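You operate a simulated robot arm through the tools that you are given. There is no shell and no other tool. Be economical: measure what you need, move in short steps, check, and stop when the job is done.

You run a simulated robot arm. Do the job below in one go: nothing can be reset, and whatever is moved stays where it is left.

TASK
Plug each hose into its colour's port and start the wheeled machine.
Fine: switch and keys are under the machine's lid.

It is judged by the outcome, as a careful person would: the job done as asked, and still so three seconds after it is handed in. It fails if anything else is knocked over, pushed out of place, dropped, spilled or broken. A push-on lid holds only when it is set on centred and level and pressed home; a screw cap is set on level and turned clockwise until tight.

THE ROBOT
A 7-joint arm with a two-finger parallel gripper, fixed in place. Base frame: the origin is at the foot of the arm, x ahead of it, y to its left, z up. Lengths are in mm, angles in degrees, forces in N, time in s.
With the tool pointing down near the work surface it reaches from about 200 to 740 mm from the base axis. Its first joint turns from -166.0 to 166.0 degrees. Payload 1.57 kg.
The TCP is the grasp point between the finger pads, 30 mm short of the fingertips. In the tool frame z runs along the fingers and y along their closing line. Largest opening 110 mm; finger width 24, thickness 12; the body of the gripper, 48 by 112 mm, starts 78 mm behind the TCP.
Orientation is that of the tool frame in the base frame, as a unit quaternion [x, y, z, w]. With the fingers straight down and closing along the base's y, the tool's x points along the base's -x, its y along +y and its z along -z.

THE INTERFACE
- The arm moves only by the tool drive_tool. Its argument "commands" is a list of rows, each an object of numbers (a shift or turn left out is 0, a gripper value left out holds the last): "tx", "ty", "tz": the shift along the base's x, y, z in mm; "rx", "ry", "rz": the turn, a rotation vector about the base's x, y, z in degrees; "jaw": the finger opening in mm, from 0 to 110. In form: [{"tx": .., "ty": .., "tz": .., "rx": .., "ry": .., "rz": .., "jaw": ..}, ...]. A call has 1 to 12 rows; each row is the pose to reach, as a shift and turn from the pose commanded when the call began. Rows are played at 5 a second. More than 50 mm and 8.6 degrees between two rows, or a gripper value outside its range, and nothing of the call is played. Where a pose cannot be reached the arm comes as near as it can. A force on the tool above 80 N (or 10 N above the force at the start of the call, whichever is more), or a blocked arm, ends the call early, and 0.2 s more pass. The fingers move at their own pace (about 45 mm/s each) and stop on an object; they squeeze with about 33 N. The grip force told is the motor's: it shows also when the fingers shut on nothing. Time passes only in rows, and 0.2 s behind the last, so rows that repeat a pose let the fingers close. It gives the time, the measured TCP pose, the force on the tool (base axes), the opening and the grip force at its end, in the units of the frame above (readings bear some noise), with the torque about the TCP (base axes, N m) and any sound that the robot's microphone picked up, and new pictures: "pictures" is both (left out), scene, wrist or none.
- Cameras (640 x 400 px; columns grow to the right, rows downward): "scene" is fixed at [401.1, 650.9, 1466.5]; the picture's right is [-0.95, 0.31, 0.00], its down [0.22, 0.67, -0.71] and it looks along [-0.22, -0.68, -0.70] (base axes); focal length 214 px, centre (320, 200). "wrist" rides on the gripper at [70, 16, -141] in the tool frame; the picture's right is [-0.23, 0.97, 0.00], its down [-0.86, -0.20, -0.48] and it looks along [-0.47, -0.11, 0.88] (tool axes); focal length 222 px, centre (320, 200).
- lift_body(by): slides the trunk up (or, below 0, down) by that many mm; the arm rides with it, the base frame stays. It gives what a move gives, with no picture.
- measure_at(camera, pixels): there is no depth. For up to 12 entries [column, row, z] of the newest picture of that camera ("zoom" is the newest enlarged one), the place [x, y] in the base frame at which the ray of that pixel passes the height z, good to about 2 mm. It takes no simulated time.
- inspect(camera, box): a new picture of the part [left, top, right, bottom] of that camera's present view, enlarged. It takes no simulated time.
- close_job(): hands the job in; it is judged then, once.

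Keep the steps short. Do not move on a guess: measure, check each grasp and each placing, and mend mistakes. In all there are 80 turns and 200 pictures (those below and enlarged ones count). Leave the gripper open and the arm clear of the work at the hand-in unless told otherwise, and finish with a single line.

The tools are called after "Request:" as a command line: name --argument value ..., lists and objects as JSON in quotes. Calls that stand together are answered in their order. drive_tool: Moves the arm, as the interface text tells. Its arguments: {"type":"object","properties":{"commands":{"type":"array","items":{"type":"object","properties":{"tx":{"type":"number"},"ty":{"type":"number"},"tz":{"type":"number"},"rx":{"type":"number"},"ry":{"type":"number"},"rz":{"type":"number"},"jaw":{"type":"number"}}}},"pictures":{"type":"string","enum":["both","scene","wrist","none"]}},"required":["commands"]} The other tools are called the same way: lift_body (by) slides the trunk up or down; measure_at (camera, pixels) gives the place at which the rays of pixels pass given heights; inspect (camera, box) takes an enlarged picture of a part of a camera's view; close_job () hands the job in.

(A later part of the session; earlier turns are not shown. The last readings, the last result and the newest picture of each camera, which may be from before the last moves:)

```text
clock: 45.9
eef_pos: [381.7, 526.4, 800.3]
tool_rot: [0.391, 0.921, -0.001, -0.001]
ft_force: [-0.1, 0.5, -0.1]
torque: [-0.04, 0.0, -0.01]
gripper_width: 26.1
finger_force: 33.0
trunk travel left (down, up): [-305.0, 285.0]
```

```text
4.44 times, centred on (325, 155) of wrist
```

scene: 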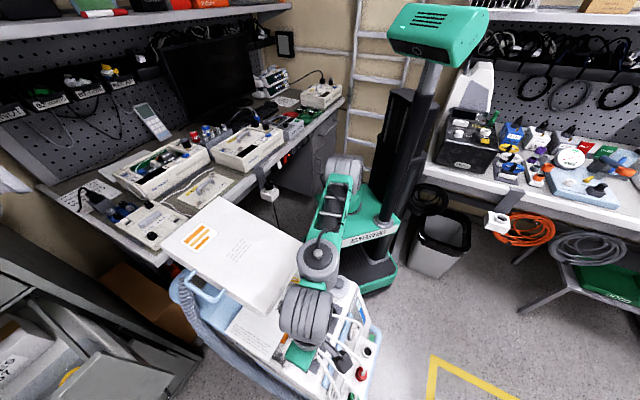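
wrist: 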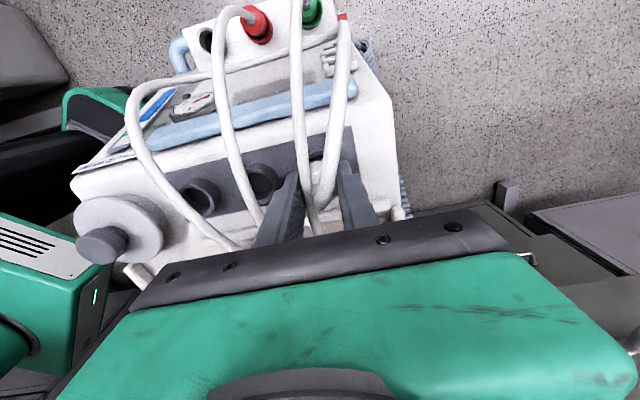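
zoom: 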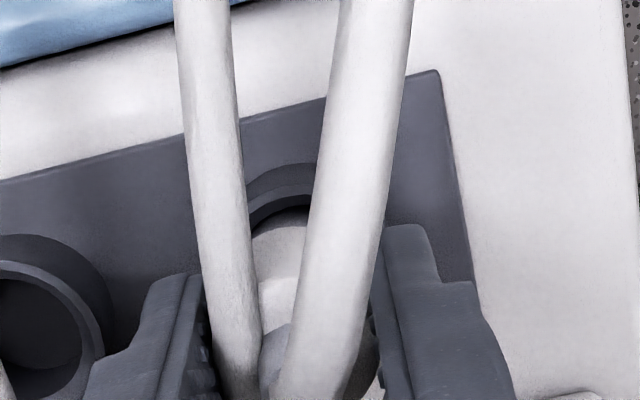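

Gripped (26.1). Lift 80, carry Δ(−187,+22.5) to above the white port, down to ≈720.

Request:
drive_tool --commands '[{"tz": 15}, {"tz": 40}, {"tz": 80}, {"tz": 80, "tx": -40, "ty": 5}, {"tz": 80, "tx": -80, "ty": 10}, {"tz": 80, "tx": -120, "ty": 15}, {"tz": 80, "tx": -160, "ty": 20}, {"tz": 80, "tx": -187, "ty": 22.5}, {"tz": 80, "tx": -187, "ty": 22.5}]'

Request:
drive_tool --commands '[{"tz": -40}, {"tz": -80}, {"tz": -120}, {"tz": -160}]'

Request:
inspect --camera "wrist" --box '[240, 90, 400, 200]'

```text
clock: 47.9
eef_pos: [194.3, 550.5, 882.8]
tool_rot: [0.39, 0.921, 0.0, 0.0]
ft_force: [0.2, 0.3, -0.3]
torque: [0.01, -0.04, 0.0]
gripper_width: 26.0
finger_force: 32.8
trunk travel left (down, up): [-305.0, 285.0]
```

scene: 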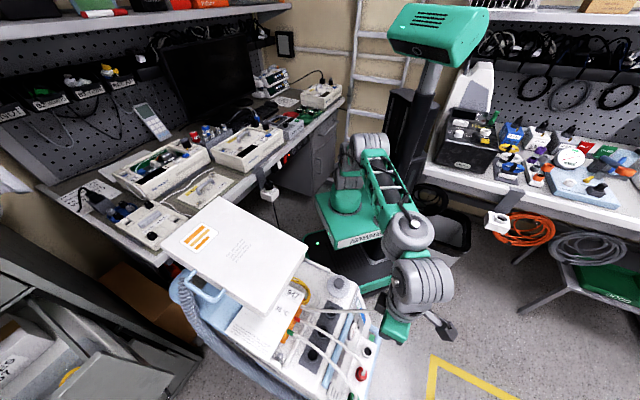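
wrist: 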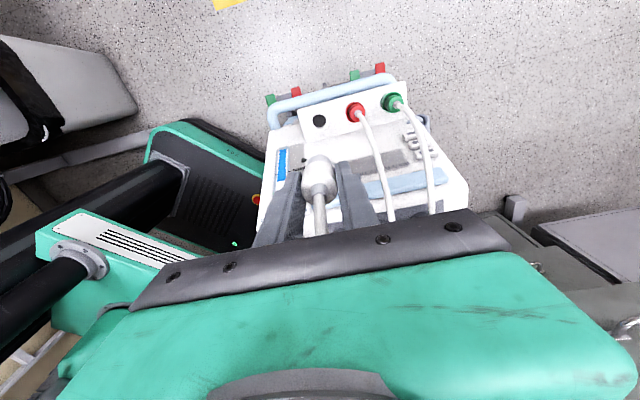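

```text
clock: 48.9
eef_pos: [196.1, 552.0, 720.3]
tool_rot: [0.39, 0.921, 0.0, -0.001]
ft_force: [0.0, 0.7, 0.1]
torque: [-0.02, 0.0, 0.0]
gripper_width: 26.2
finger_force: 33.1
trunk travel left (down, up): [-305.0, 285.0]
```

scene: 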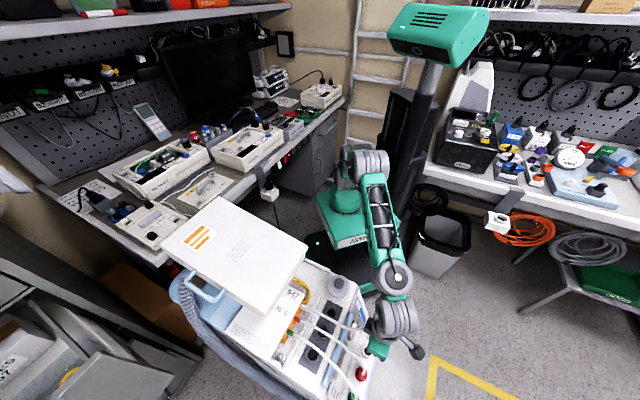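
wrist: 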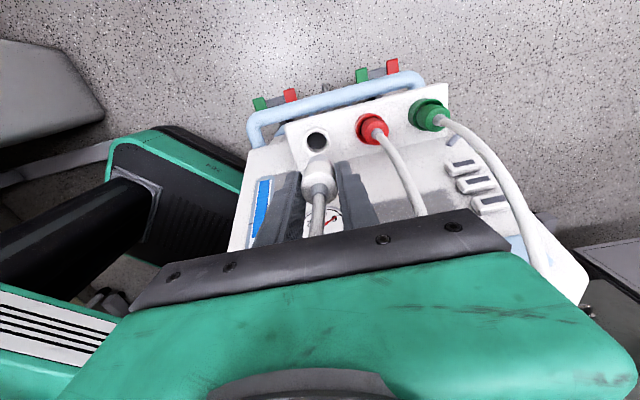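

```text
3.64 times, centred on (320, 145) of wrist
```

zoom: 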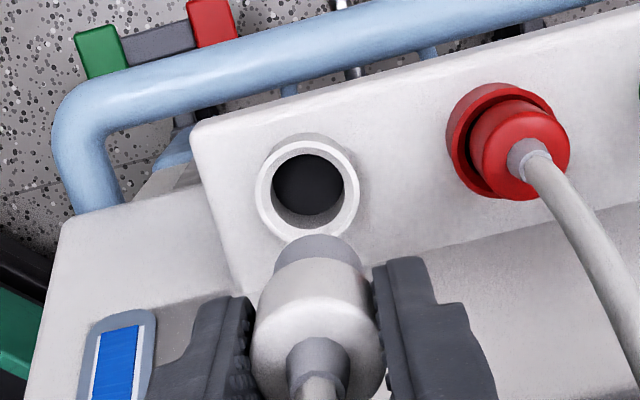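

Ring is ≈5 mm to the image left: shift (−4.3,−2.6) and lower to ≈643.

Request:
drive_tool --commands '[{"tx": -4.3, "ty": -2.6, "tz": -25}, {"tx": -4.3, "ty": -2.6, "tz": -50}, {"tx": -4.3, "ty": -2.6, "tz": -76}, {"tx": -4.3, "ty": -2.6, "tz": -76}]' --pictures "wrist"

Request:
inspect --camera "wrist" --box '[290, 130, 350, 185]'

```text
clock: 49.9
eef_pos: [189.9, 549.1, 645.8]
tool_rot: [0.391, 0.921, 0.0, 0.0]
ft_force: [1.0, 0.0, -0.5]
torque: [-0.02, -0.01, 0.01]
gripper_width: 26.1
finger_force: 33.0
trunk travel left (down, up): [-305.0, 285.0]
```

wrist: 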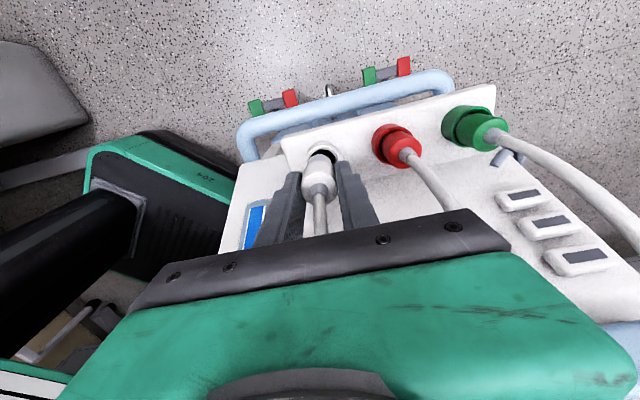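

```text
7.27 times, centred on (320, 158) of wrist
```

zoom: 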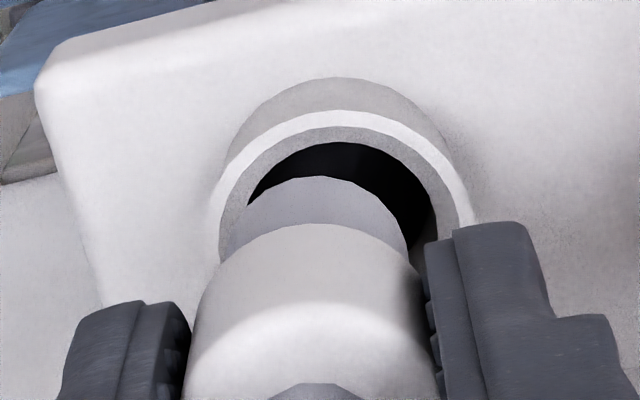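

Overshot: the ring now sits ≈3.3 mm right and ≈2 mm back. Shift (3.6,0.8), which agrees with the predicted (194,550); recheck.

Request:
drive_tool --commands '[{"tx": 3.6, "ty": 0.8}, {"tx": 3.6, "ty": 0.8, "tz": -3}, {"tx": 3.6, "ty": 0.8, "tz": -3}]' --pictures "wrist"

Request:
inspect --camera "wrist" --box '[290, 130, 350, 185]'

```text
clock: 50.7
eef_pos: [193.9, 549.5, 642.7]
tool_rot: [0.392, 0.92, -0.001, 0.001]
ft_force: [0.1, 0.6, -0.4]
torque: [0.02, 0.01, -0.04]
gripper_width: 26.3
finger_force: 32.7
trunk travel left (down, up): [-305.0, 285.0]
```

wrist: 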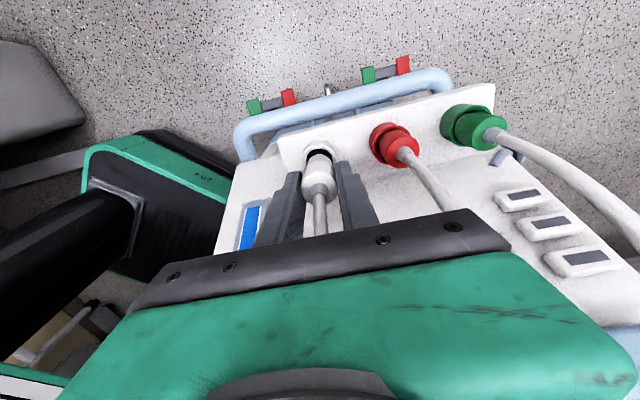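

```text
7.27 times, centred on (320, 158) of wrist
```

zoom: 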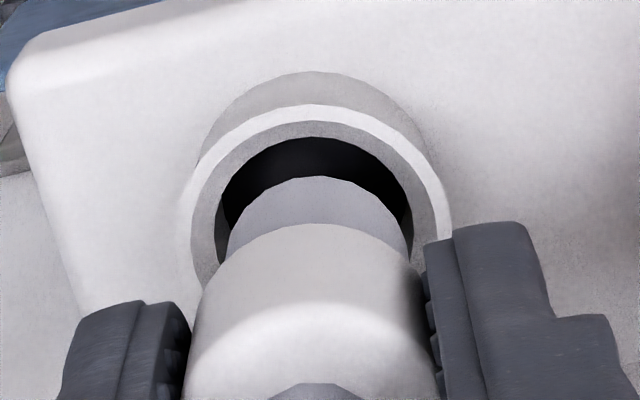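

Centred now. Lower into the ring.

Request:
drive_tool --commands '[{"tz": -5}, {"tz": -10}, {"tz": -15}, {"tz": -20}]' --pictures "wrist"

Request:
inspect --camera "wrist" --box '[290, 130, 350, 185]'

```text
clock: 51.7
eef_pos: [193.6, 549.0, 621.8]
tool_rot: [0.39, 0.921, 0.0, 0.0]
ft_force: [0.2, -0.6, 0.3]
torque: [0.02, 0.03, 0.0]
gripper_width: 26.3
finger_force: 33.1
trunk travel left (down, up): [-305.0, 285.0]
```

wrist: 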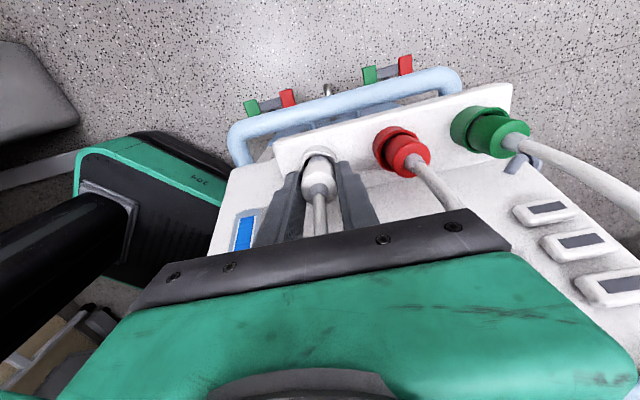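

```text
7.27 times, centred on (320, 158) of wrist
```

zoom: 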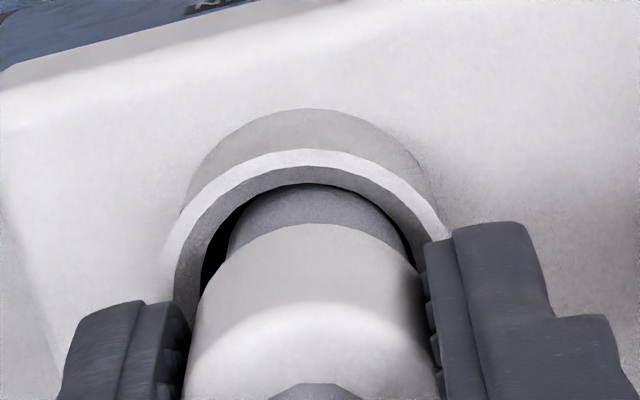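

Inside; ring slightly left: nudge (−0.9,−0.8) and continue to seat.

Request:
drive_tool --commands '[{"tx": -0.9, "ty": -0.8, "tz": -3}, {"tx": -0.9, "ty": -0.8, "tz": -6}, {"tx": -0.9, "ty": -0.8, "tz": -9}, {"tx": -0.9, "ty": -0.8, "tz": -12}]' --pictures "none"

Request:
drive_tool --commands '[{"tz": -2}, {"tz": -4}, {"tz": -6}]' --pictures "none"

```text
clock: 52.7
eef_pos: [193.4, 548.6, 610.7]
tool_rot: [0.391, 0.921, 0.0, 0.0]
ft_force: [0.0, 0.0, -3.6]
torque: [-0.01, -0.02, -0.01]
gripper_width: 26.2
finger_force: 33.1
trunk travel left (down, up): [-305.0, 285.0]
```

```text
clock: 53.5
eef_pos: [194.1, 548.7, 607.7]
tool_rot: [0.391, 0.92, 0.003, 0.0]
ft_force: [-2.1, -6.1, 25.9]
torque: [-0.32, 0.15, -0.02]
gripper_width: 26.7
finger_force: 32.7
trunk travel left (down, up): [-305.0, 285.0]
```

Seated (26 N, same pattern and height). Release and rise, then check all three.

Request:
drive_tool --commands '[{"tz": 3}, {"tz": 3, "jaw": 48}, {"tz": 3, "jaw": 48}, {"tz": 30}, {"tz": 70}, {"tz": 110}, {"tz": 150}]' --pictures "wrist"

Request:
inspect --camera "wrist" --box '[240, 80, 440, 200]'

```text
clock: 55.1
eef_pos: [196.7, 549.9, 756.8]
tool_rot: [0.39, 0.921, 0.0, 0.0]
ft_force: [-0.1, 0.0, -0.1]
torque: [-0.02, -0.03, 0.02]
gripper_width: 48.1
finger_force: 0.0
trunk travel left (down, up): [-305.0, 285.0]
```

wrist: 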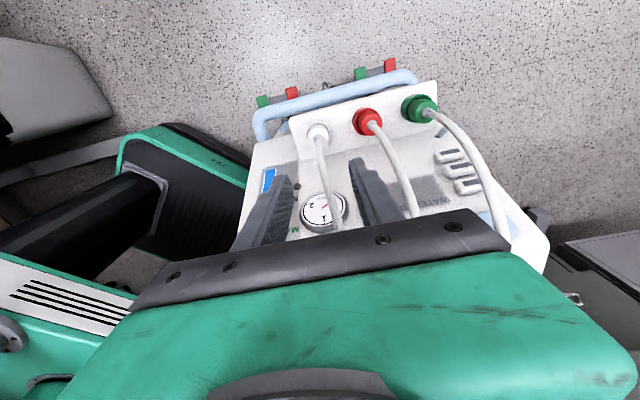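

```text
3.20 times, centred on (340, 140) of wrist
```

zoom: 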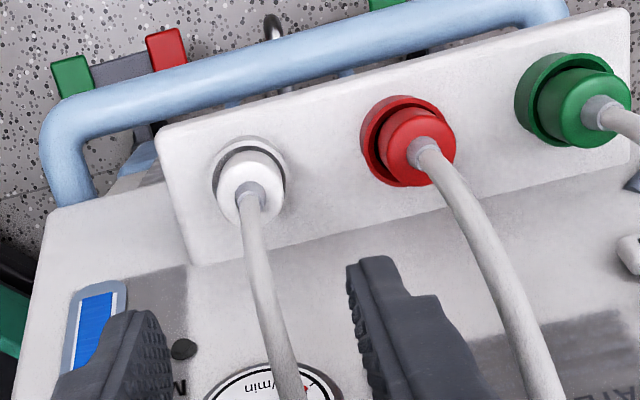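

All three hoses are in their ports. Now the lid. Measure lid corners and the blue handle in the scene view at plausible heights.

Request:
measure_at --camera "scene" --pixels '[[165, 243, 950], [220, 196, 950], [307.4, 242.4, 950], [266.8, 316, 950], [195.7, 272.7, 930], [222.7, 291.9, 930], [186.7, 284, 930], [211.5, 300.9, 930], [186.7, 284, 850], [211.5, 300.9, 850]]'

Request:
inspect --camera "scene" --box '[160, 250, 250, 320]'

Request:
inspect --camera "scene" --box '[200, 190, 340, 300]'

```text
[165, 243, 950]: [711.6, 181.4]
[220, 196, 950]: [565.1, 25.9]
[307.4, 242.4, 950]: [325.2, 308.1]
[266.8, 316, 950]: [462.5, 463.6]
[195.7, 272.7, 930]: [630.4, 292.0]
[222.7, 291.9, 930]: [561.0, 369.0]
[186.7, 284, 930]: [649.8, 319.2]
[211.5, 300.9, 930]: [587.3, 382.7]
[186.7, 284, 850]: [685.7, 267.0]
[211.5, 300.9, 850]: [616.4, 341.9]
```

```text
5.71 times, centred on (205, 285) of scene
```

zoom: 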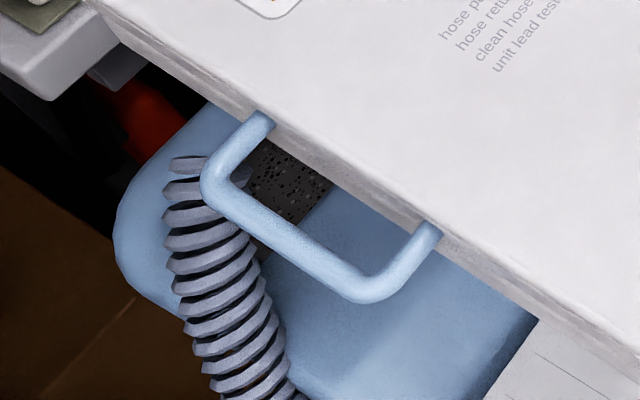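

```text
3.64 times, centred on (270, 245) of scene
```

zoom: 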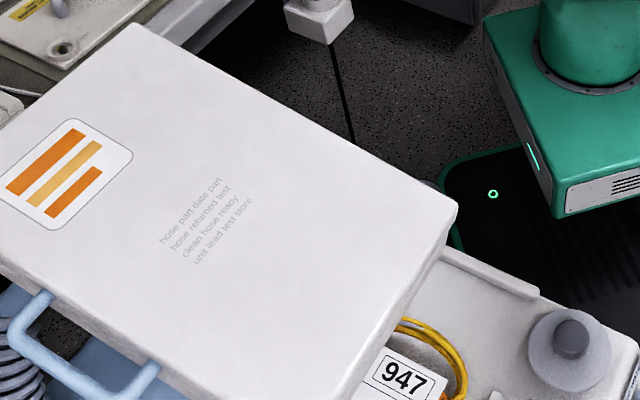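

The lid is a ≈375×207 mm slab at z≈950 with the handle mid-way on its long left edge; the opposite long edge (right, toward the base) should be the hinge. Restore trunk height and go look at the handle from above.

Request:
lift_body --by 220

Request:
drive_tool --commands '[{"tz": 45, "tx": 10}, {"tz": 90, "tx": 30}, {"tz": 90, "tx": 75, "ty": -10}, {"tz": 90, "tx": 122, "ty": -20}, {"tz": 90, "tx": 170, "ty": -30}, {"tz": 90, "tx": 217, "ty": -45}, {"tz": 90, "tx": 262, "ty": -60}, {"tz": 90, "tx": 307, "ty": -80}, {"tz": 90, "tx": 350, "ty": -105}, {"tz": 90, "tx": 385, "ty": -140}, {"tz": 90, "tx": 395, "ty": -175}]'

Request:
inspect --camera "wrist" --box '[180, 60, 460, 210]'

```text
clock: 57.5
eef_pos: [196.0, 549.2, 977.5]
tool_rot: [0.391, 0.92, 0.0, 0.0]
ft_force: [1.0, -0.5, -0.3]
torque: [-0.03, -0.04, -0.02]
gripper_width: 48.0
finger_force: 0.0
trunk travel left (down, up): [-525.0, 65.0]
```

```text
clock: 59.9
eef_pos: [594.7, 374.1, 1065.7]
tool_rot: [0.39, 0.921, 0.0, 0.001]
ft_force: [0.3, 0.8, 0.3]
torque: [0.01, 0.02, -0.02]
gripper_width: 47.7
finger_force: 0.1
out of reach, approached as far as the arm can: row 10
trunk travel left (down, up): [-525.0, 65.0]
```

scene: 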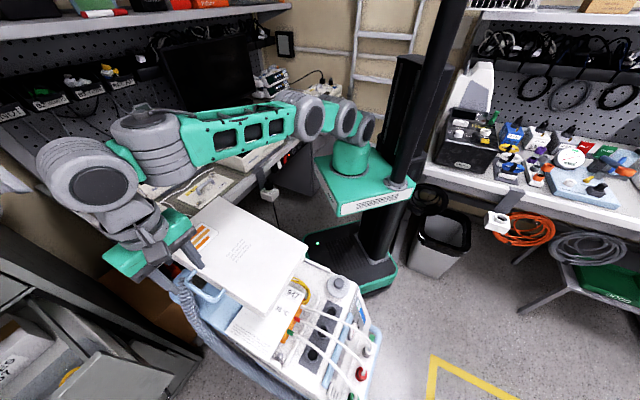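
wrist: 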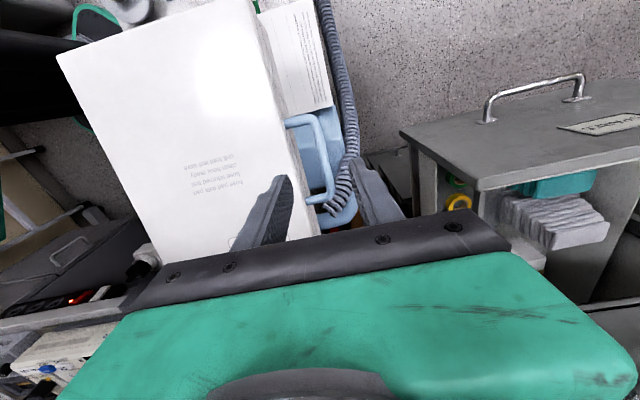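

```text
2.29 times, centred on (320, 135) of wrist
```

zoom: 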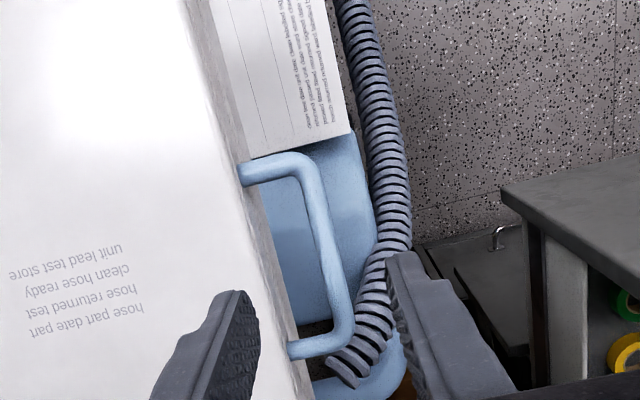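

The handle bar (wrist from (315,117) to (331,194)) lies between the fingers' lines. Triangulate it.

Request:
measure_at --camera "wrist" --pixels '[[314.8, 117.5, 950], [314.8, 117.5, 930], [314.8, 117.5, 900], [330.9, 194, 950], [330.9, 194, 930], [330.9, 194, 900], [323, 155, 930], [287.2, 124, 930], [306.9, 200.5, 930]]'

Request:
measure_at --camera "scene" --pixels '[[211, 299.5, 950], [211, 299.5, 930], [211, 299.5, 900], [187.3, 283.5, 950], [187.3, 283.5, 930], [187.3, 283.5, 900]]'

Request:
inspect --camera "scene" --box '[110, 200, 260, 310]'

```text
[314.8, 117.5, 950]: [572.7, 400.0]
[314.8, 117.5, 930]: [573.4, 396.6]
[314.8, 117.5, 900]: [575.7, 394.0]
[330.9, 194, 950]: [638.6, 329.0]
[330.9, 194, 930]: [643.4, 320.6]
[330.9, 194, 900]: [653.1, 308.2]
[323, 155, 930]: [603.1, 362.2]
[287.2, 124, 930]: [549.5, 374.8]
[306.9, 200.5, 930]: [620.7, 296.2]
```

```text
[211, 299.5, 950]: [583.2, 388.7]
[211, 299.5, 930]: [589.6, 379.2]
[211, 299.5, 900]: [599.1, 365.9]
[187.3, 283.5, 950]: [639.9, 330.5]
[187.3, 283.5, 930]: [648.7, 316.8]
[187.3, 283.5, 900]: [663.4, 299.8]
```

```text
3.64 times, centred on (185, 255) of scene
```

zoom: 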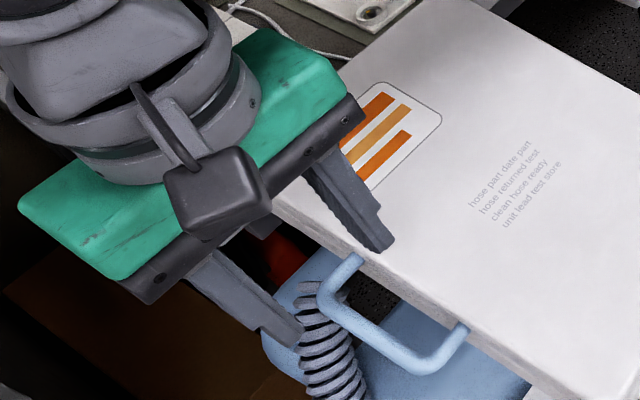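

Bar at z≈947, passing (609,361), about 36 mm out from the lid edge; TCP is within 3 mm of it. Shift (1.8,1.7), jaw 38, and descend, looking at z≈1000 first.

Request:
drive_tool --commands '[{"tx": 1.8, "ty": 1.7, "tz": -25, "jaw": 38}, {"tx": 1.8, "ty": 1.7, "tz": -50}, {"tx": 1.8, "ty": 1.7, "tz": -70}]' --pictures "wrist"

Request:
inspect --camera "wrist" --box '[240, 90, 400, 200]'

Request:
inspect --camera "scene" --box '[130, 220, 250, 320]'

```text
clock: 60.7
eef_pos: [594.6, 376.5, 997.9]
tool_rot: [0.391, 0.92, 0.0, 0.0]
ft_force: [-0.3, 0.3, -0.1]
torque: [0.05, 0.0, 0.02]
gripper_width: 37.9
finger_force: 0.0
trunk travel left (down, up): [-525.0, 65.0]
```

wrist: 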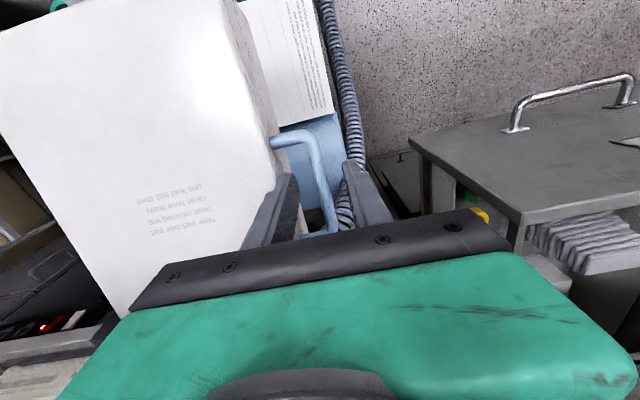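

```text
3.64 times, centred on (320, 145) of wrist
```

zoom: 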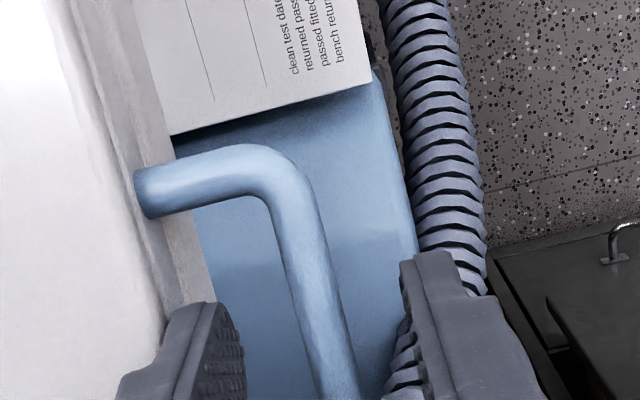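

```text
4.00 times, centred on (190, 270) of scene
```

zoom: 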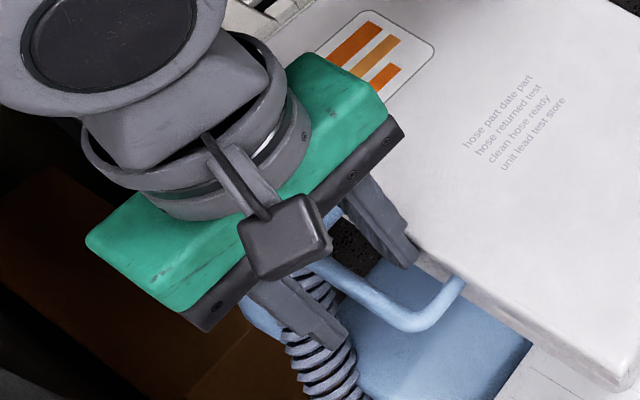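

Bar is ≈2.5 mm lid-ward of the tool axis. Shift back, jaw 34, and descend in small steps to TCP ≈953.

Request:
drive_tool --commands '[{"tx": -1.7, "ty": -1.7, "tz": -12, "jaw": 34}, {"tx": -1.7, "ty": -1.7, "tz": -24}, {"tx": -1.7, "ty": -1.7, "tz": -36}, {"tx": -1.7, "ty": -1.7, "tz": -45}]' --pictures "wrist"

Request:
inspect --camera "wrist" --box '[240, 110, 400, 210]'

Request:
inspect --camera "scene" --box '[150, 240, 240, 310]'

```text
clock: 61.6
eef_pos: [596.8, 380.9, 978.2]
tool_rot: [0.391, 0.92, 0.018, 0.012]
ft_force: [-10.2, -5.2, 29.0]
torque: [-0.99, 0.46, -0.3]
gripper_width: 44.5
finger_force: 5.5
trunk travel left (down, up): [-525.0, 65.0]
stopped in row 4: the force on the tool passed its limit (the readings are from after the stop); the commanded pose is now the measured one
```

wrist: 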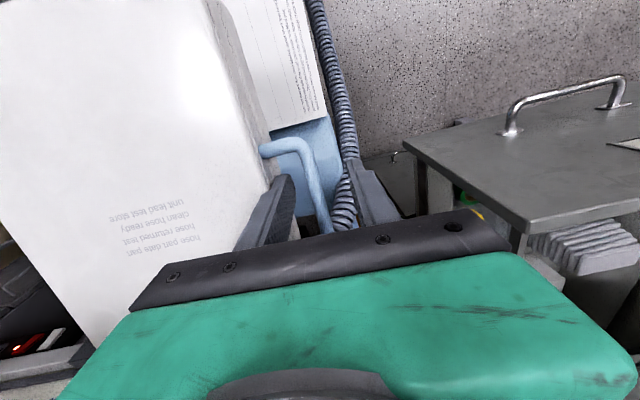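

```text
4.00 times, centred on (320, 160) of wrist
```

zoom: 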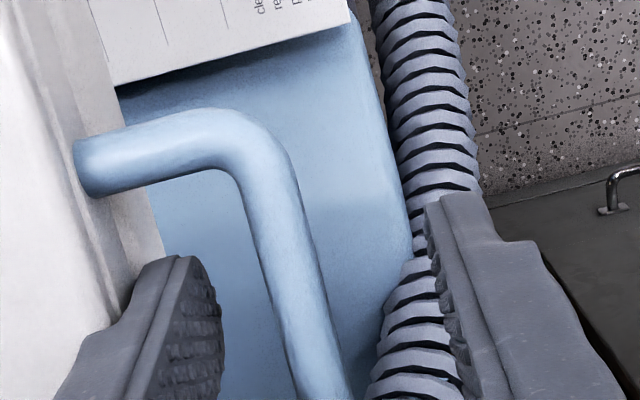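

```text
5.71 times, centred on (195, 275) of scene
```

zoom: 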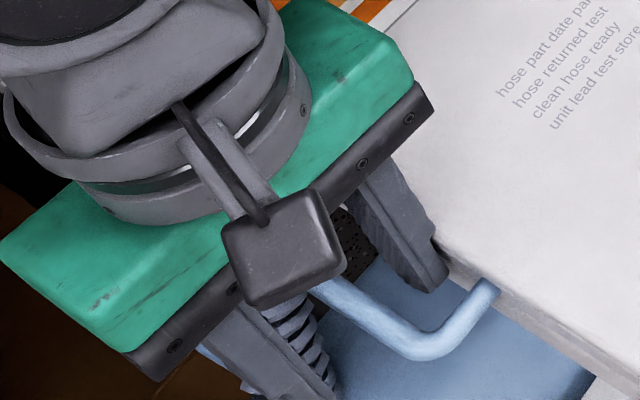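

The inner finger met something solid inside the handle's opening at z≈948 (contact lies midway between bar and lid), so straddling the bar doesn't work. Alternative: pinch the handle across its two end arms (≈100 mm apart), closing along the hinge direction, so the lid can pivot in the grip. First rise and straighten the small tilt.

Request:
drive_tool --commands '[{"tz": 20}, {"tz": 50, "rx": -0.7, "ry": 1}, {"tz": 90, "rx": -1.36, "ry": 2.06, "jaw": 110}, {"tz": 100, "rx": -1.36, "ry": 2.06, "jaw": 110}]' --pictures "wrist"

Request:
inspect --camera "wrist" --box '[220, 80, 400, 230]'

```text
clock: 62.6
eef_pos: [596.5, 377.6, 1070.6]
tool_rot: [0.39, 0.921, -0.005, -0.004]
ft_force: [0.0, 0.5, -0.1]
torque: [0.0, 0.01, 0.02]
gripper_width: 86.4
finger_force: 0.1
trunk travel left (down, up): [-525.0, 65.0]
```

wrist: 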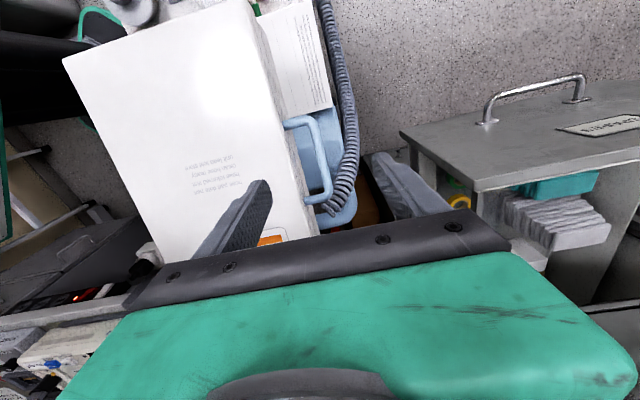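

```text
2.67 times, centred on (310, 155) of wrist
```

zoom: 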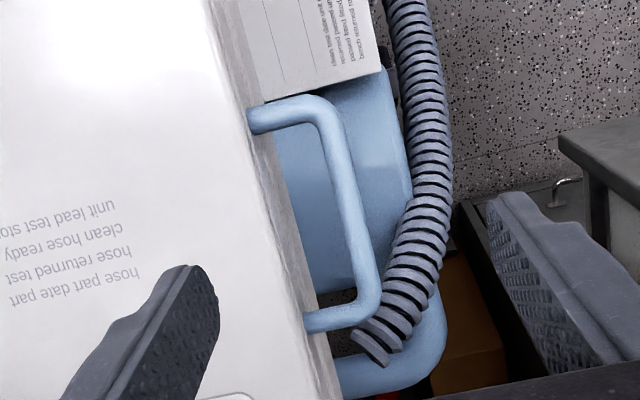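

Measure the two end arms' centres and their outer edges at z≈947.

Request:
measure_at --camera "wrist" --pixels '[[296.9, 122, 947], [313.7, 200, 947], [296.9, 116.8, 947], [313.7, 205.2, 947], [286, 125, 947], [301, 205, 947], [322.5, 160, 947], [296.9, 122, 930], [313.7, 200, 930]]'

Request:
measure_at --camera "scene" --pixels '[[217.8, 296.6, 947], [192, 277.5, 947], [217.8, 296.6, 930], [192, 277.5, 930]]'

Request:
inspect --camera "scene" --box '[170, 250, 240, 310]'

```text
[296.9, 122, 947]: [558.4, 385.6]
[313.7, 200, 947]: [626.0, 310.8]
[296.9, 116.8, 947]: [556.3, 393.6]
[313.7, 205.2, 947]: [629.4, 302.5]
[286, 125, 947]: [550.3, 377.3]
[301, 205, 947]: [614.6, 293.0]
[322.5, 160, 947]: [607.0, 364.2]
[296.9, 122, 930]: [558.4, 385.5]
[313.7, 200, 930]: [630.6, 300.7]
```

```text
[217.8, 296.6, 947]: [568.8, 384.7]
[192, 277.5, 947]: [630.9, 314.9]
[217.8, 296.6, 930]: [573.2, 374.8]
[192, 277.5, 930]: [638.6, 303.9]
```

```text
6.67 times, centred on (205, 280) of scene
```

zoom: 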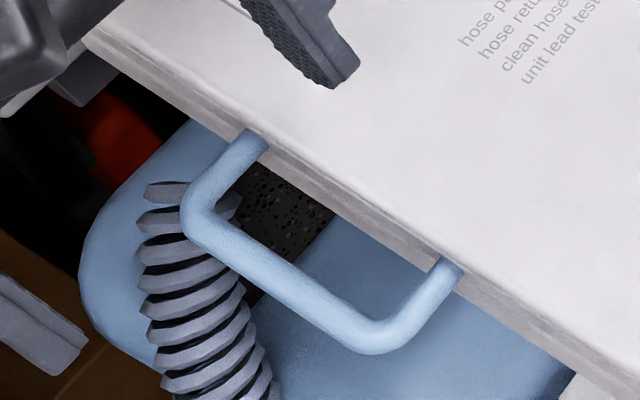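

The handle is ≈110 mm across – too wide to pinch end-to-end. Better: come in horizontally from the front, fingers one above / one below the handle's front arm, tool axis parallel to the hinge, then swing up by rolling about that axis. First yaw −91° while moving to a clear staging point in front-left.

Request:
drive_tool --commands '[{"rz": -8.3, "tx": -9, "ty": 10, "tz": 5}, {"rz": -16.6, "tx": -18, "ty": 20, "tz": 10}, {"rz": -24.9, "tx": -27, "ty": 30, "tz": 20}, {"rz": -33.2, "tx": -36, "ty": 40, "tz": 30}, {"rz": -41.5, "tx": -45, "ty": 50, "tz": 40}, {"rz": -49.8, "tx": -54, "ty": 60, "tz": 50}, {"rz": -58.1, "tx": -63, "ty": 70, "tz": 50}, {"rz": -66.4, "tx": -72, "ty": 80, "tz": 50}, {"rz": -74.7, "tx": -81, "ty": 90, "tz": 50}, {"rz": -83, "tx": -90, "ty": 100, "tz": 50}, {"rz": -91, "tx": -96, "ty": 108, "tz": 50}]'

```text
clock: 65.0
eef_pos: [484.1, 469.8, 1105.8]
tool_rot: [0.931, 0.366, 0.0, -0.006]
ft_force: [1.2, -0.1, -0.1]
torque: [-0.02, 0.04, 0.01]
gripper_width: 110.0
finger_force: 0.0
out of reach, approached as far as the arm can: row 3, 4, 5, 6, 7, 8, 9, 10, 11
trunk travel left (down, up): [-525.0, 65.0]
```

scene: 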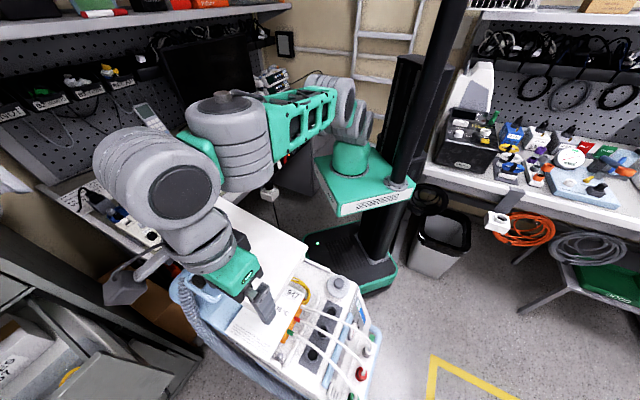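
wrist: 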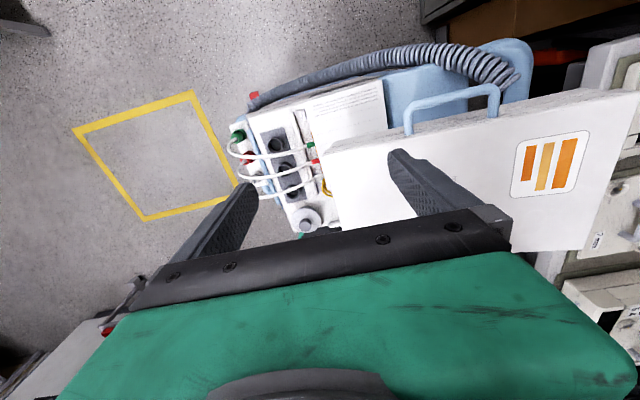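

Yaw done. Zoom into this view of the lid's left edge and front corner before pitching.

Request:
inspect --camera "wrist" --box '[310, 30, 550, 180]'

```text
2.67 times, centred on (430, 105) of wrist
```

zoom: 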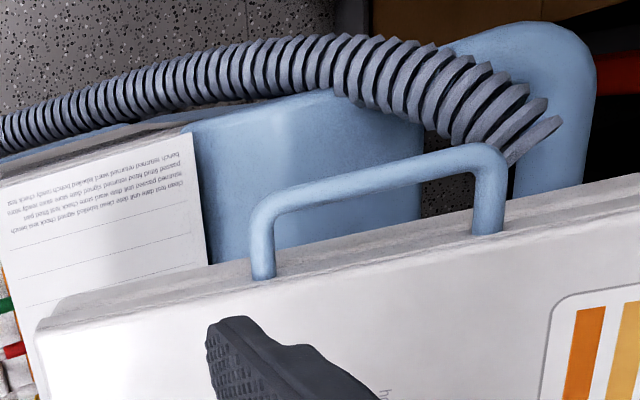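

Now pitch the tool 90° so it points back along the cart (about −L), moving slightly back/down over the lid.

Request:
drive_tool --commands '[{"rx": -6, "ry": -5.6, "tx": 4, "ty": -4, "tz": -5}, {"rx": -12, "ry": -11.2, "tx": 8, "ty": -8, "tz": -10}, {"rx": -18, "ry": -16.8, "tx": 12, "ty": -12, "tz": -15}, {"rx": -24, "ry": -22.4, "tx": 16, "ty": -16, "tz": -20}, {"rx": -30, "ry": -28, "tx": 20, "ty": -20, "tz": -25}, {"rx": -36, "ry": -33.6, "tx": 24, "ty": -24, "tz": -30}]'

```text
clock: 66.4
eef_pos: [454.2, 320.2, 1042.3]
tool_rot: [0.865, 0.339, 0.137, 0.343]
ft_force: [-0.3, -0.7, 0.5]
torque: [0.06, 0.01, 0.01]
gripper_width: 109.9
finger_force: 0.1
out of reach, approached as far as the arm can: row 1, 2, 3, 4, 5, 6
trunk travel left (down, up): [-525.0, 65.0]
```

scene: 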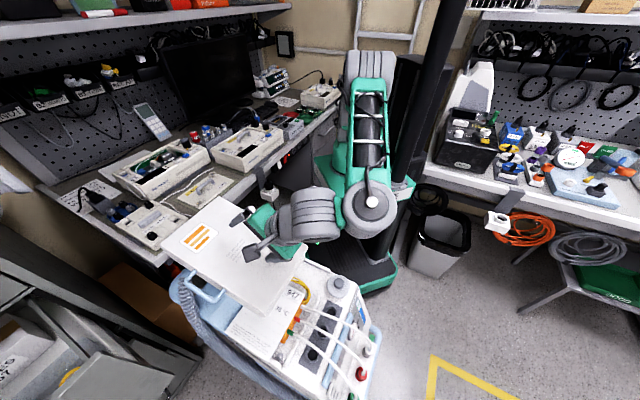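
wrist: 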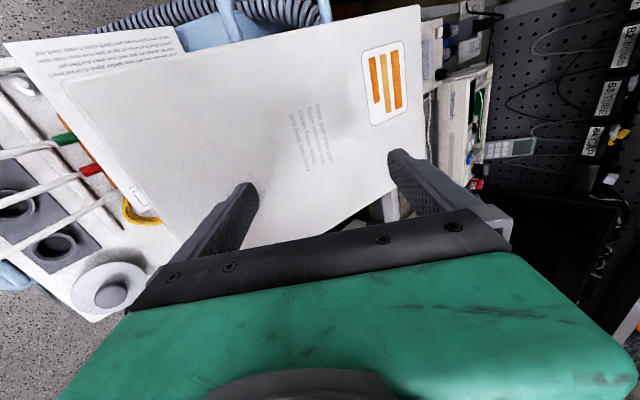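

The arm was reach-limited up high and came in closer; orientation is now ≈43° pitched. I'll complete the pitch here over the lid with extra height, then translate outward.

Request:
drive_tool --commands '[{"rx": -5.8, "ry": -5.4, "tz": 15}, {"rx": -11.5, "ry": -10.7, "tz": 30}, {"rx": -17.2, "ry": -16, "tz": 45}, {"rx": -23, "ry": -21.4, "tz": 60}, {"rx": -28.7, "ry": -26.8, "tz": 70}, {"rx": -34.4, "ry": -32, "tz": 80}]'

```text
clock: 67.2
eef_pos: [443.8, 308.1, 1038.4]
tool_rot: [0.84, 0.321, 0.19, 0.394]
ft_force: [-33.5, 24.5, 28.8]
torque: [2.0, 2.96, -0.14]
gripper_width: 109.9
finger_force: 0.0
out of reach, approached as far as the arm can: row 1, 2, 3
trunk travel left (down, up): [-525.0, 65.0]
stopped in row 3: the force on the tool passed its limit (the readings are from after the stop); the commanded pose is now the measured one
```

scene: 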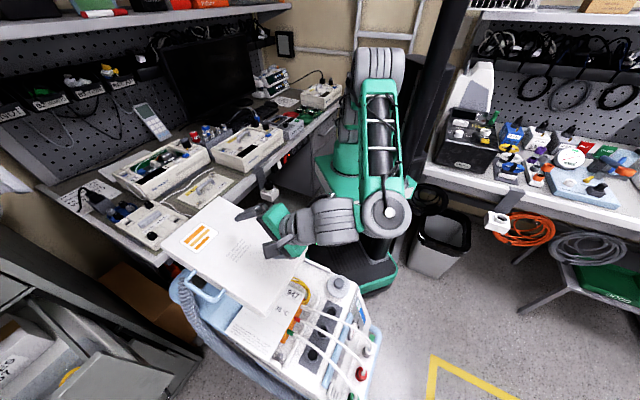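
wrist: 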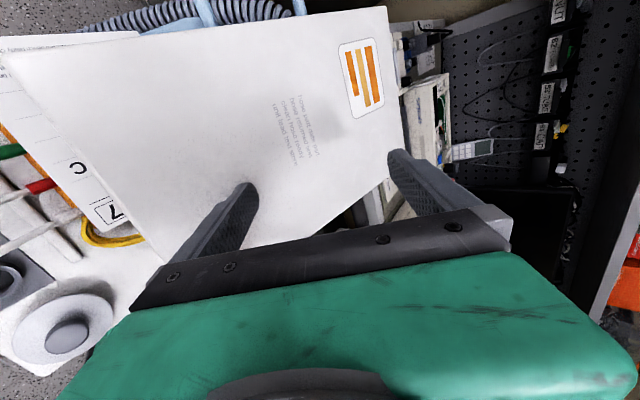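

A lower finger of the wide-open jaw brushed the lid; the tool now points back with ≈38° below horizontal – good enough to hook the closed fingers under the handle's front arm. Close the jaw, rise a little, then translate out to the front-left of the handle (≈(533,455,1050)).

Request:
drive_tool --commands '[{"tz": 10, "tx": -3, "ty": 4, "jaw": 0}, {"tz": 20, "tx": 0, "ty": 8, "jaw": 0}, {"tz": 20, "tx": 18, "ty": 32}, {"tz": 18, "tx": 36, "ty": 60}, {"tz": 15, "tx": 54, "ty": 88}, {"tz": 12, "tx": 72, "ty": 116}, {"tz": 12, "tx": 88, "ty": 146}]'

```text
clock: 68.8
eef_pos: [499.4, 339.7, 1003.7]
tool_rot: [0.838, 0.321, 0.189, 0.399]
ft_force: [-18.4, -5.2, 18.6]
torque: [-0.51, 0.41, -0.39]
gripper_width: 0.0
finger_force: 18.4
out of reach, approached as far as the arm can: row 2, 3, 4, 5, 6, 7
trunk travel left (down, up): [-525.0, 65.0]
```

scene: 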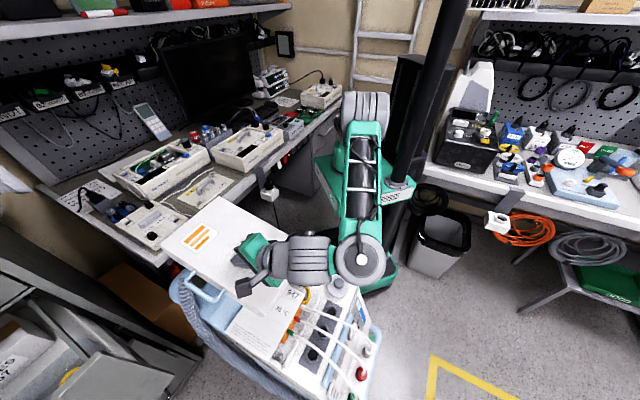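
wrist: 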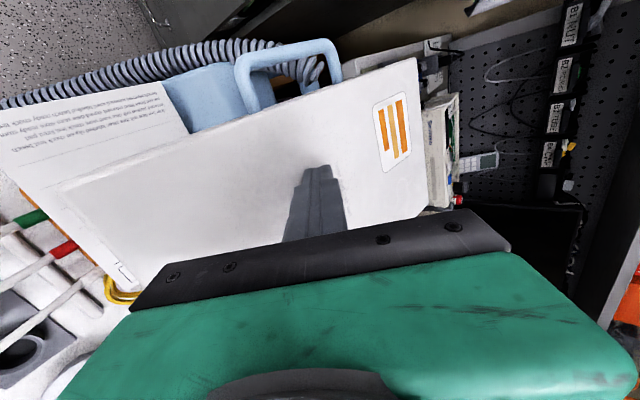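

The arm is stuck at a wrist limit and leaning on the lid. Raise the trunk 65 mm to get clear, then roll the tool −90° about its own axis (relieves the last joint; camera goes below/front).

Request:
lift_body --by 65

Request:
drive_tool --commands '[{"rx": -4.7, "ry": 4.5, "rz": 5, "tx": -3, "ty": -2}, {"rx": -9.4, "ry": 9, "rz": 10, "tx": -6, "ty": -4}, {"rx": -14.1, "ry": 13.4, "rz": 15, "tx": -9, "ty": -6}, {"rx": -18.8, "ry": 17.9, "rz": 20, "tx": -12, "ty": -8}, {"rx": -23.5, "ry": 22.4, "rz": 25, "tx": -15, "ty": -10}, {"rx": -28.1, "ry": 26.8, "rz": 29.9, "tx": -15, "ty": -10}, {"rx": -32.8, "ry": 31.3, "rz": 34.9, "tx": -15, "ty": -10}, {"rx": -37.5, "ry": 35.8, "rz": 39.9, "tx": -15, "ty": -10}, {"rx": -42.2, "ry": 40.3, "rz": 44.9, "tx": -15, "ty": -10}, {"rx": -46.9, "ry": 44.7, "rz": 49.9, "tx": -15, "ty": -10}, {"rx": -51.6, "ry": 49.2, "rz": 54.9, "tx": -15, "ty": -10}]'

```text
clock: 69.8
eef_pos: [503.2, 341.1, 1066.0]
tool_rot: [0.838, 0.322, 0.187, 0.399]
ft_force: [0.7, 0.3, 0.7]
torque: [-0.04, -0.01, 0.02]
gripper_width: 0.0
finger_force: 21.4
trunk travel left (down, up): [-590.0, 0.0]
```

```text
clock: 72.2
eef_pos: [486.2, 331.1, 1064.7]
tool_rot: [0.363, 0.82, -0.152, 0.417]
ft_force: [0.8, 0.4, 0.0]
torque: [-0.02, 0.0, 0.0]
gripper_width: 0.0
finger_force: 21.2
trunk travel left (down, up): [-590.0, 0.0]
```

scene: 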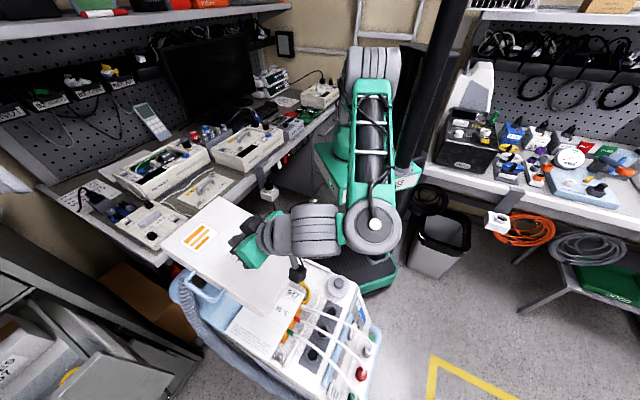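
wrist: 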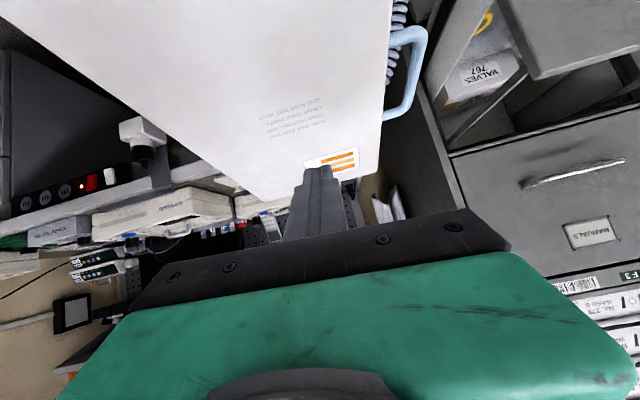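

Roll succeeded fully. Now translate to in front of the handle (≈(513,445)), steepen to 50°, then lower partway and look.

Request:
drive_tool --commands '[{"tx": 6, "ty": 25, "rx": 2, "ry": 2.1}, {"tx": 12, "ty": 52, "rx": 4.3, "ry": 4.5}, {"tx": 18, "ty": 80, "rx": 6.5, "ry": 6.8, "tz": -10}, {"tx": 27, "ty": 114, "rx": 8.6, "ry": 9, "tz": -25}, {"tx": 27, "ty": 114, "rx": 8.6, "ry": 9, "tz": -60}, {"tx": 27, "ty": 114, "rx": 8.6, "ry": 9, "tz": -90}]'

Request:
inspect --camera "scene" --box '[150, 220, 310, 350]'

Request:
inspect --camera "wrist" --box '[230, 20, 450, 210]'

```text
clock: 73.7
eef_pos: [501.0, 413.1, 997.0]
tool_rot: [0.392, 0.853, -0.097, 0.331]
ft_force: [-18.5, -16.2, 39.6]
torque: [-0.82, 0.35, -0.31]
gripper_width: 0.1
finger_force: 21.2
out of reach, approached as far as the arm can: row 2, 3, 4, 5, 6
trunk travel left (down, up): [-590.0, 0.0]
stopped in row 6: the force on the tool passed its limit (the readings are from after the stop); the commanded pose is now the measured one
```

scene: 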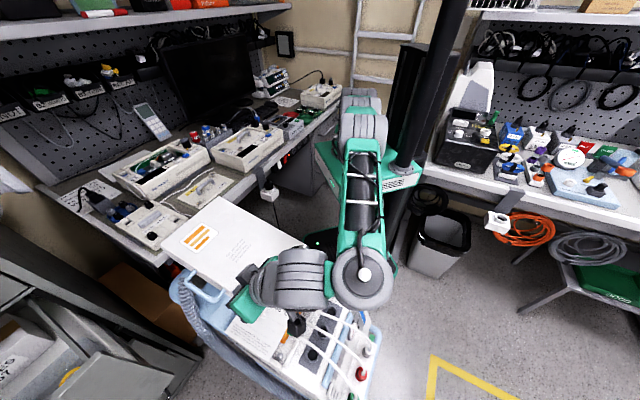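
wrist: 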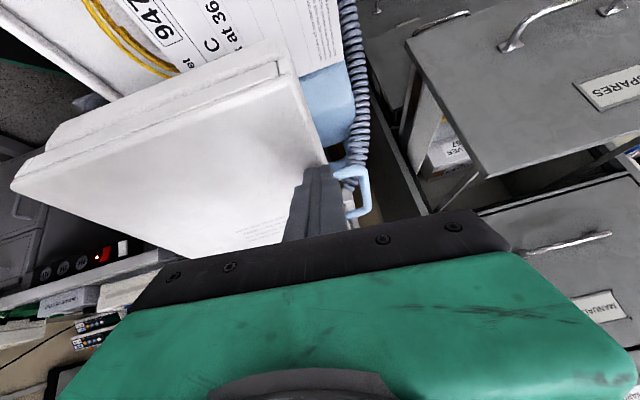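

```text
3.08 times, centred on (230, 285) of scene
```

zoom: 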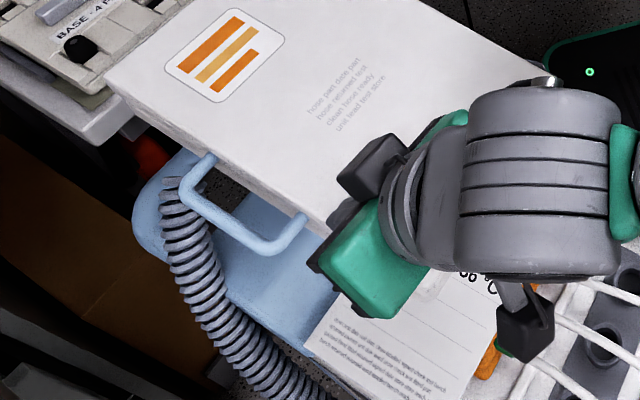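

```text
2.11 times, centred on (340, 115) of wrist
```

zoom: 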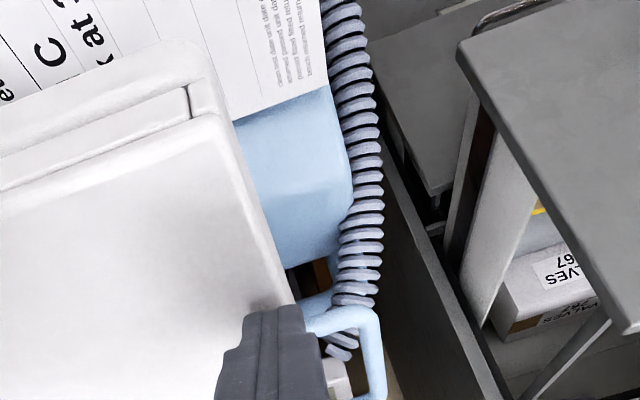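

The arm can't reach with so much pitch. A milder pitch (~27° from vertical) should do: rod hooked under/against the handle's front arm. Back off up and forward, un-pitch 13°, and move to just in front of the handle.

Request:
drive_tool --commands '[{"tx": -8, "ty": 8, "tz": 20}, {"tx": -20, "ty": 22, "tz": 45, "rx": 3, "ry": 3.1}, {"tx": -24, "ty": 36, "tz": 50, "rx": 6, "ry": 6.2}, {"tx": -20, "ty": 50, "tz": 50, "rx": 9, "ry": 9.4}, {"tx": 0, "ty": 45, "tz": 40, "rx": 9, "ry": 9.4}, {"tx": 20, "ty": 35, "tz": 30, "rx": 9, "ry": 9.4}, {"tx": 35, "ty": 18, "tz": 10, "rx": 9, "ry": 9.4}]'

Request:
inspect --camera "wrist" --box '[250, 60, 430, 220]'

Request:
inspect --camera "scene" --box '[150, 220, 310, 350]'

```text
clock: 75.3
eef_pos: [526.8, 428.0, 990.3]
tool_rot: [0.402, 0.885, -0.067, 0.225]
ft_force: [-0.3, 0.0, -1.1]
torque: [0.01, 0.01, 0.0]
gripper_width: 0.0
finger_force: 21.5
out of reach, approached as far as the arm can: row 1, 2, 3, 4, 5, 6, 7
trunk travel left (down, up): [-590.0, 0.0]
```

scene: 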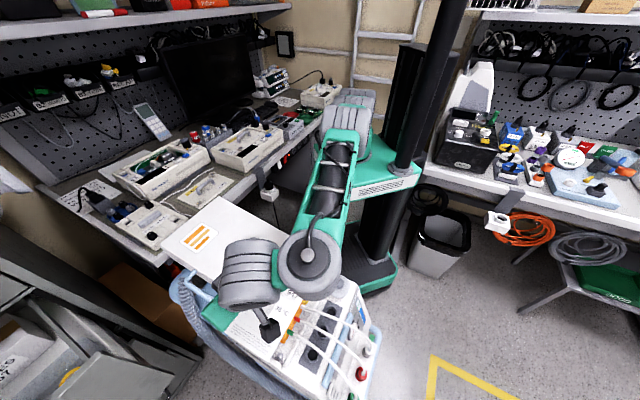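
wrist: 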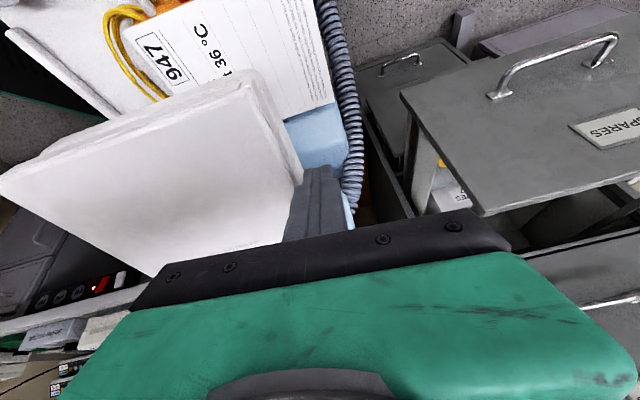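

```text
2.50 times, centred on (340, 140) of wrist
```

zoom: 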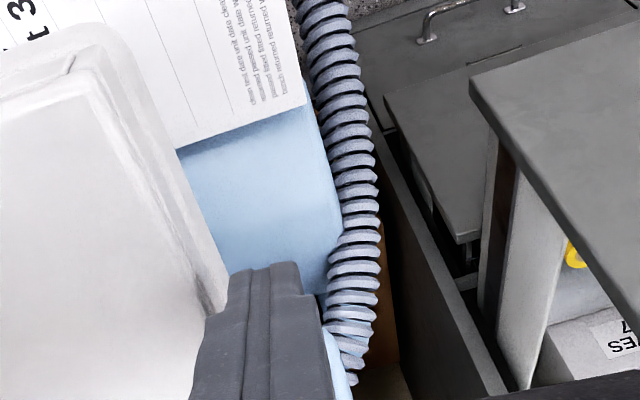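

```text
3.08 times, centred on (230, 285) of scene
```

zoom: 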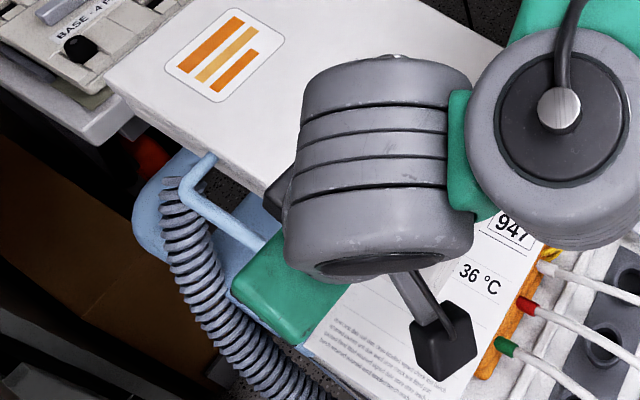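

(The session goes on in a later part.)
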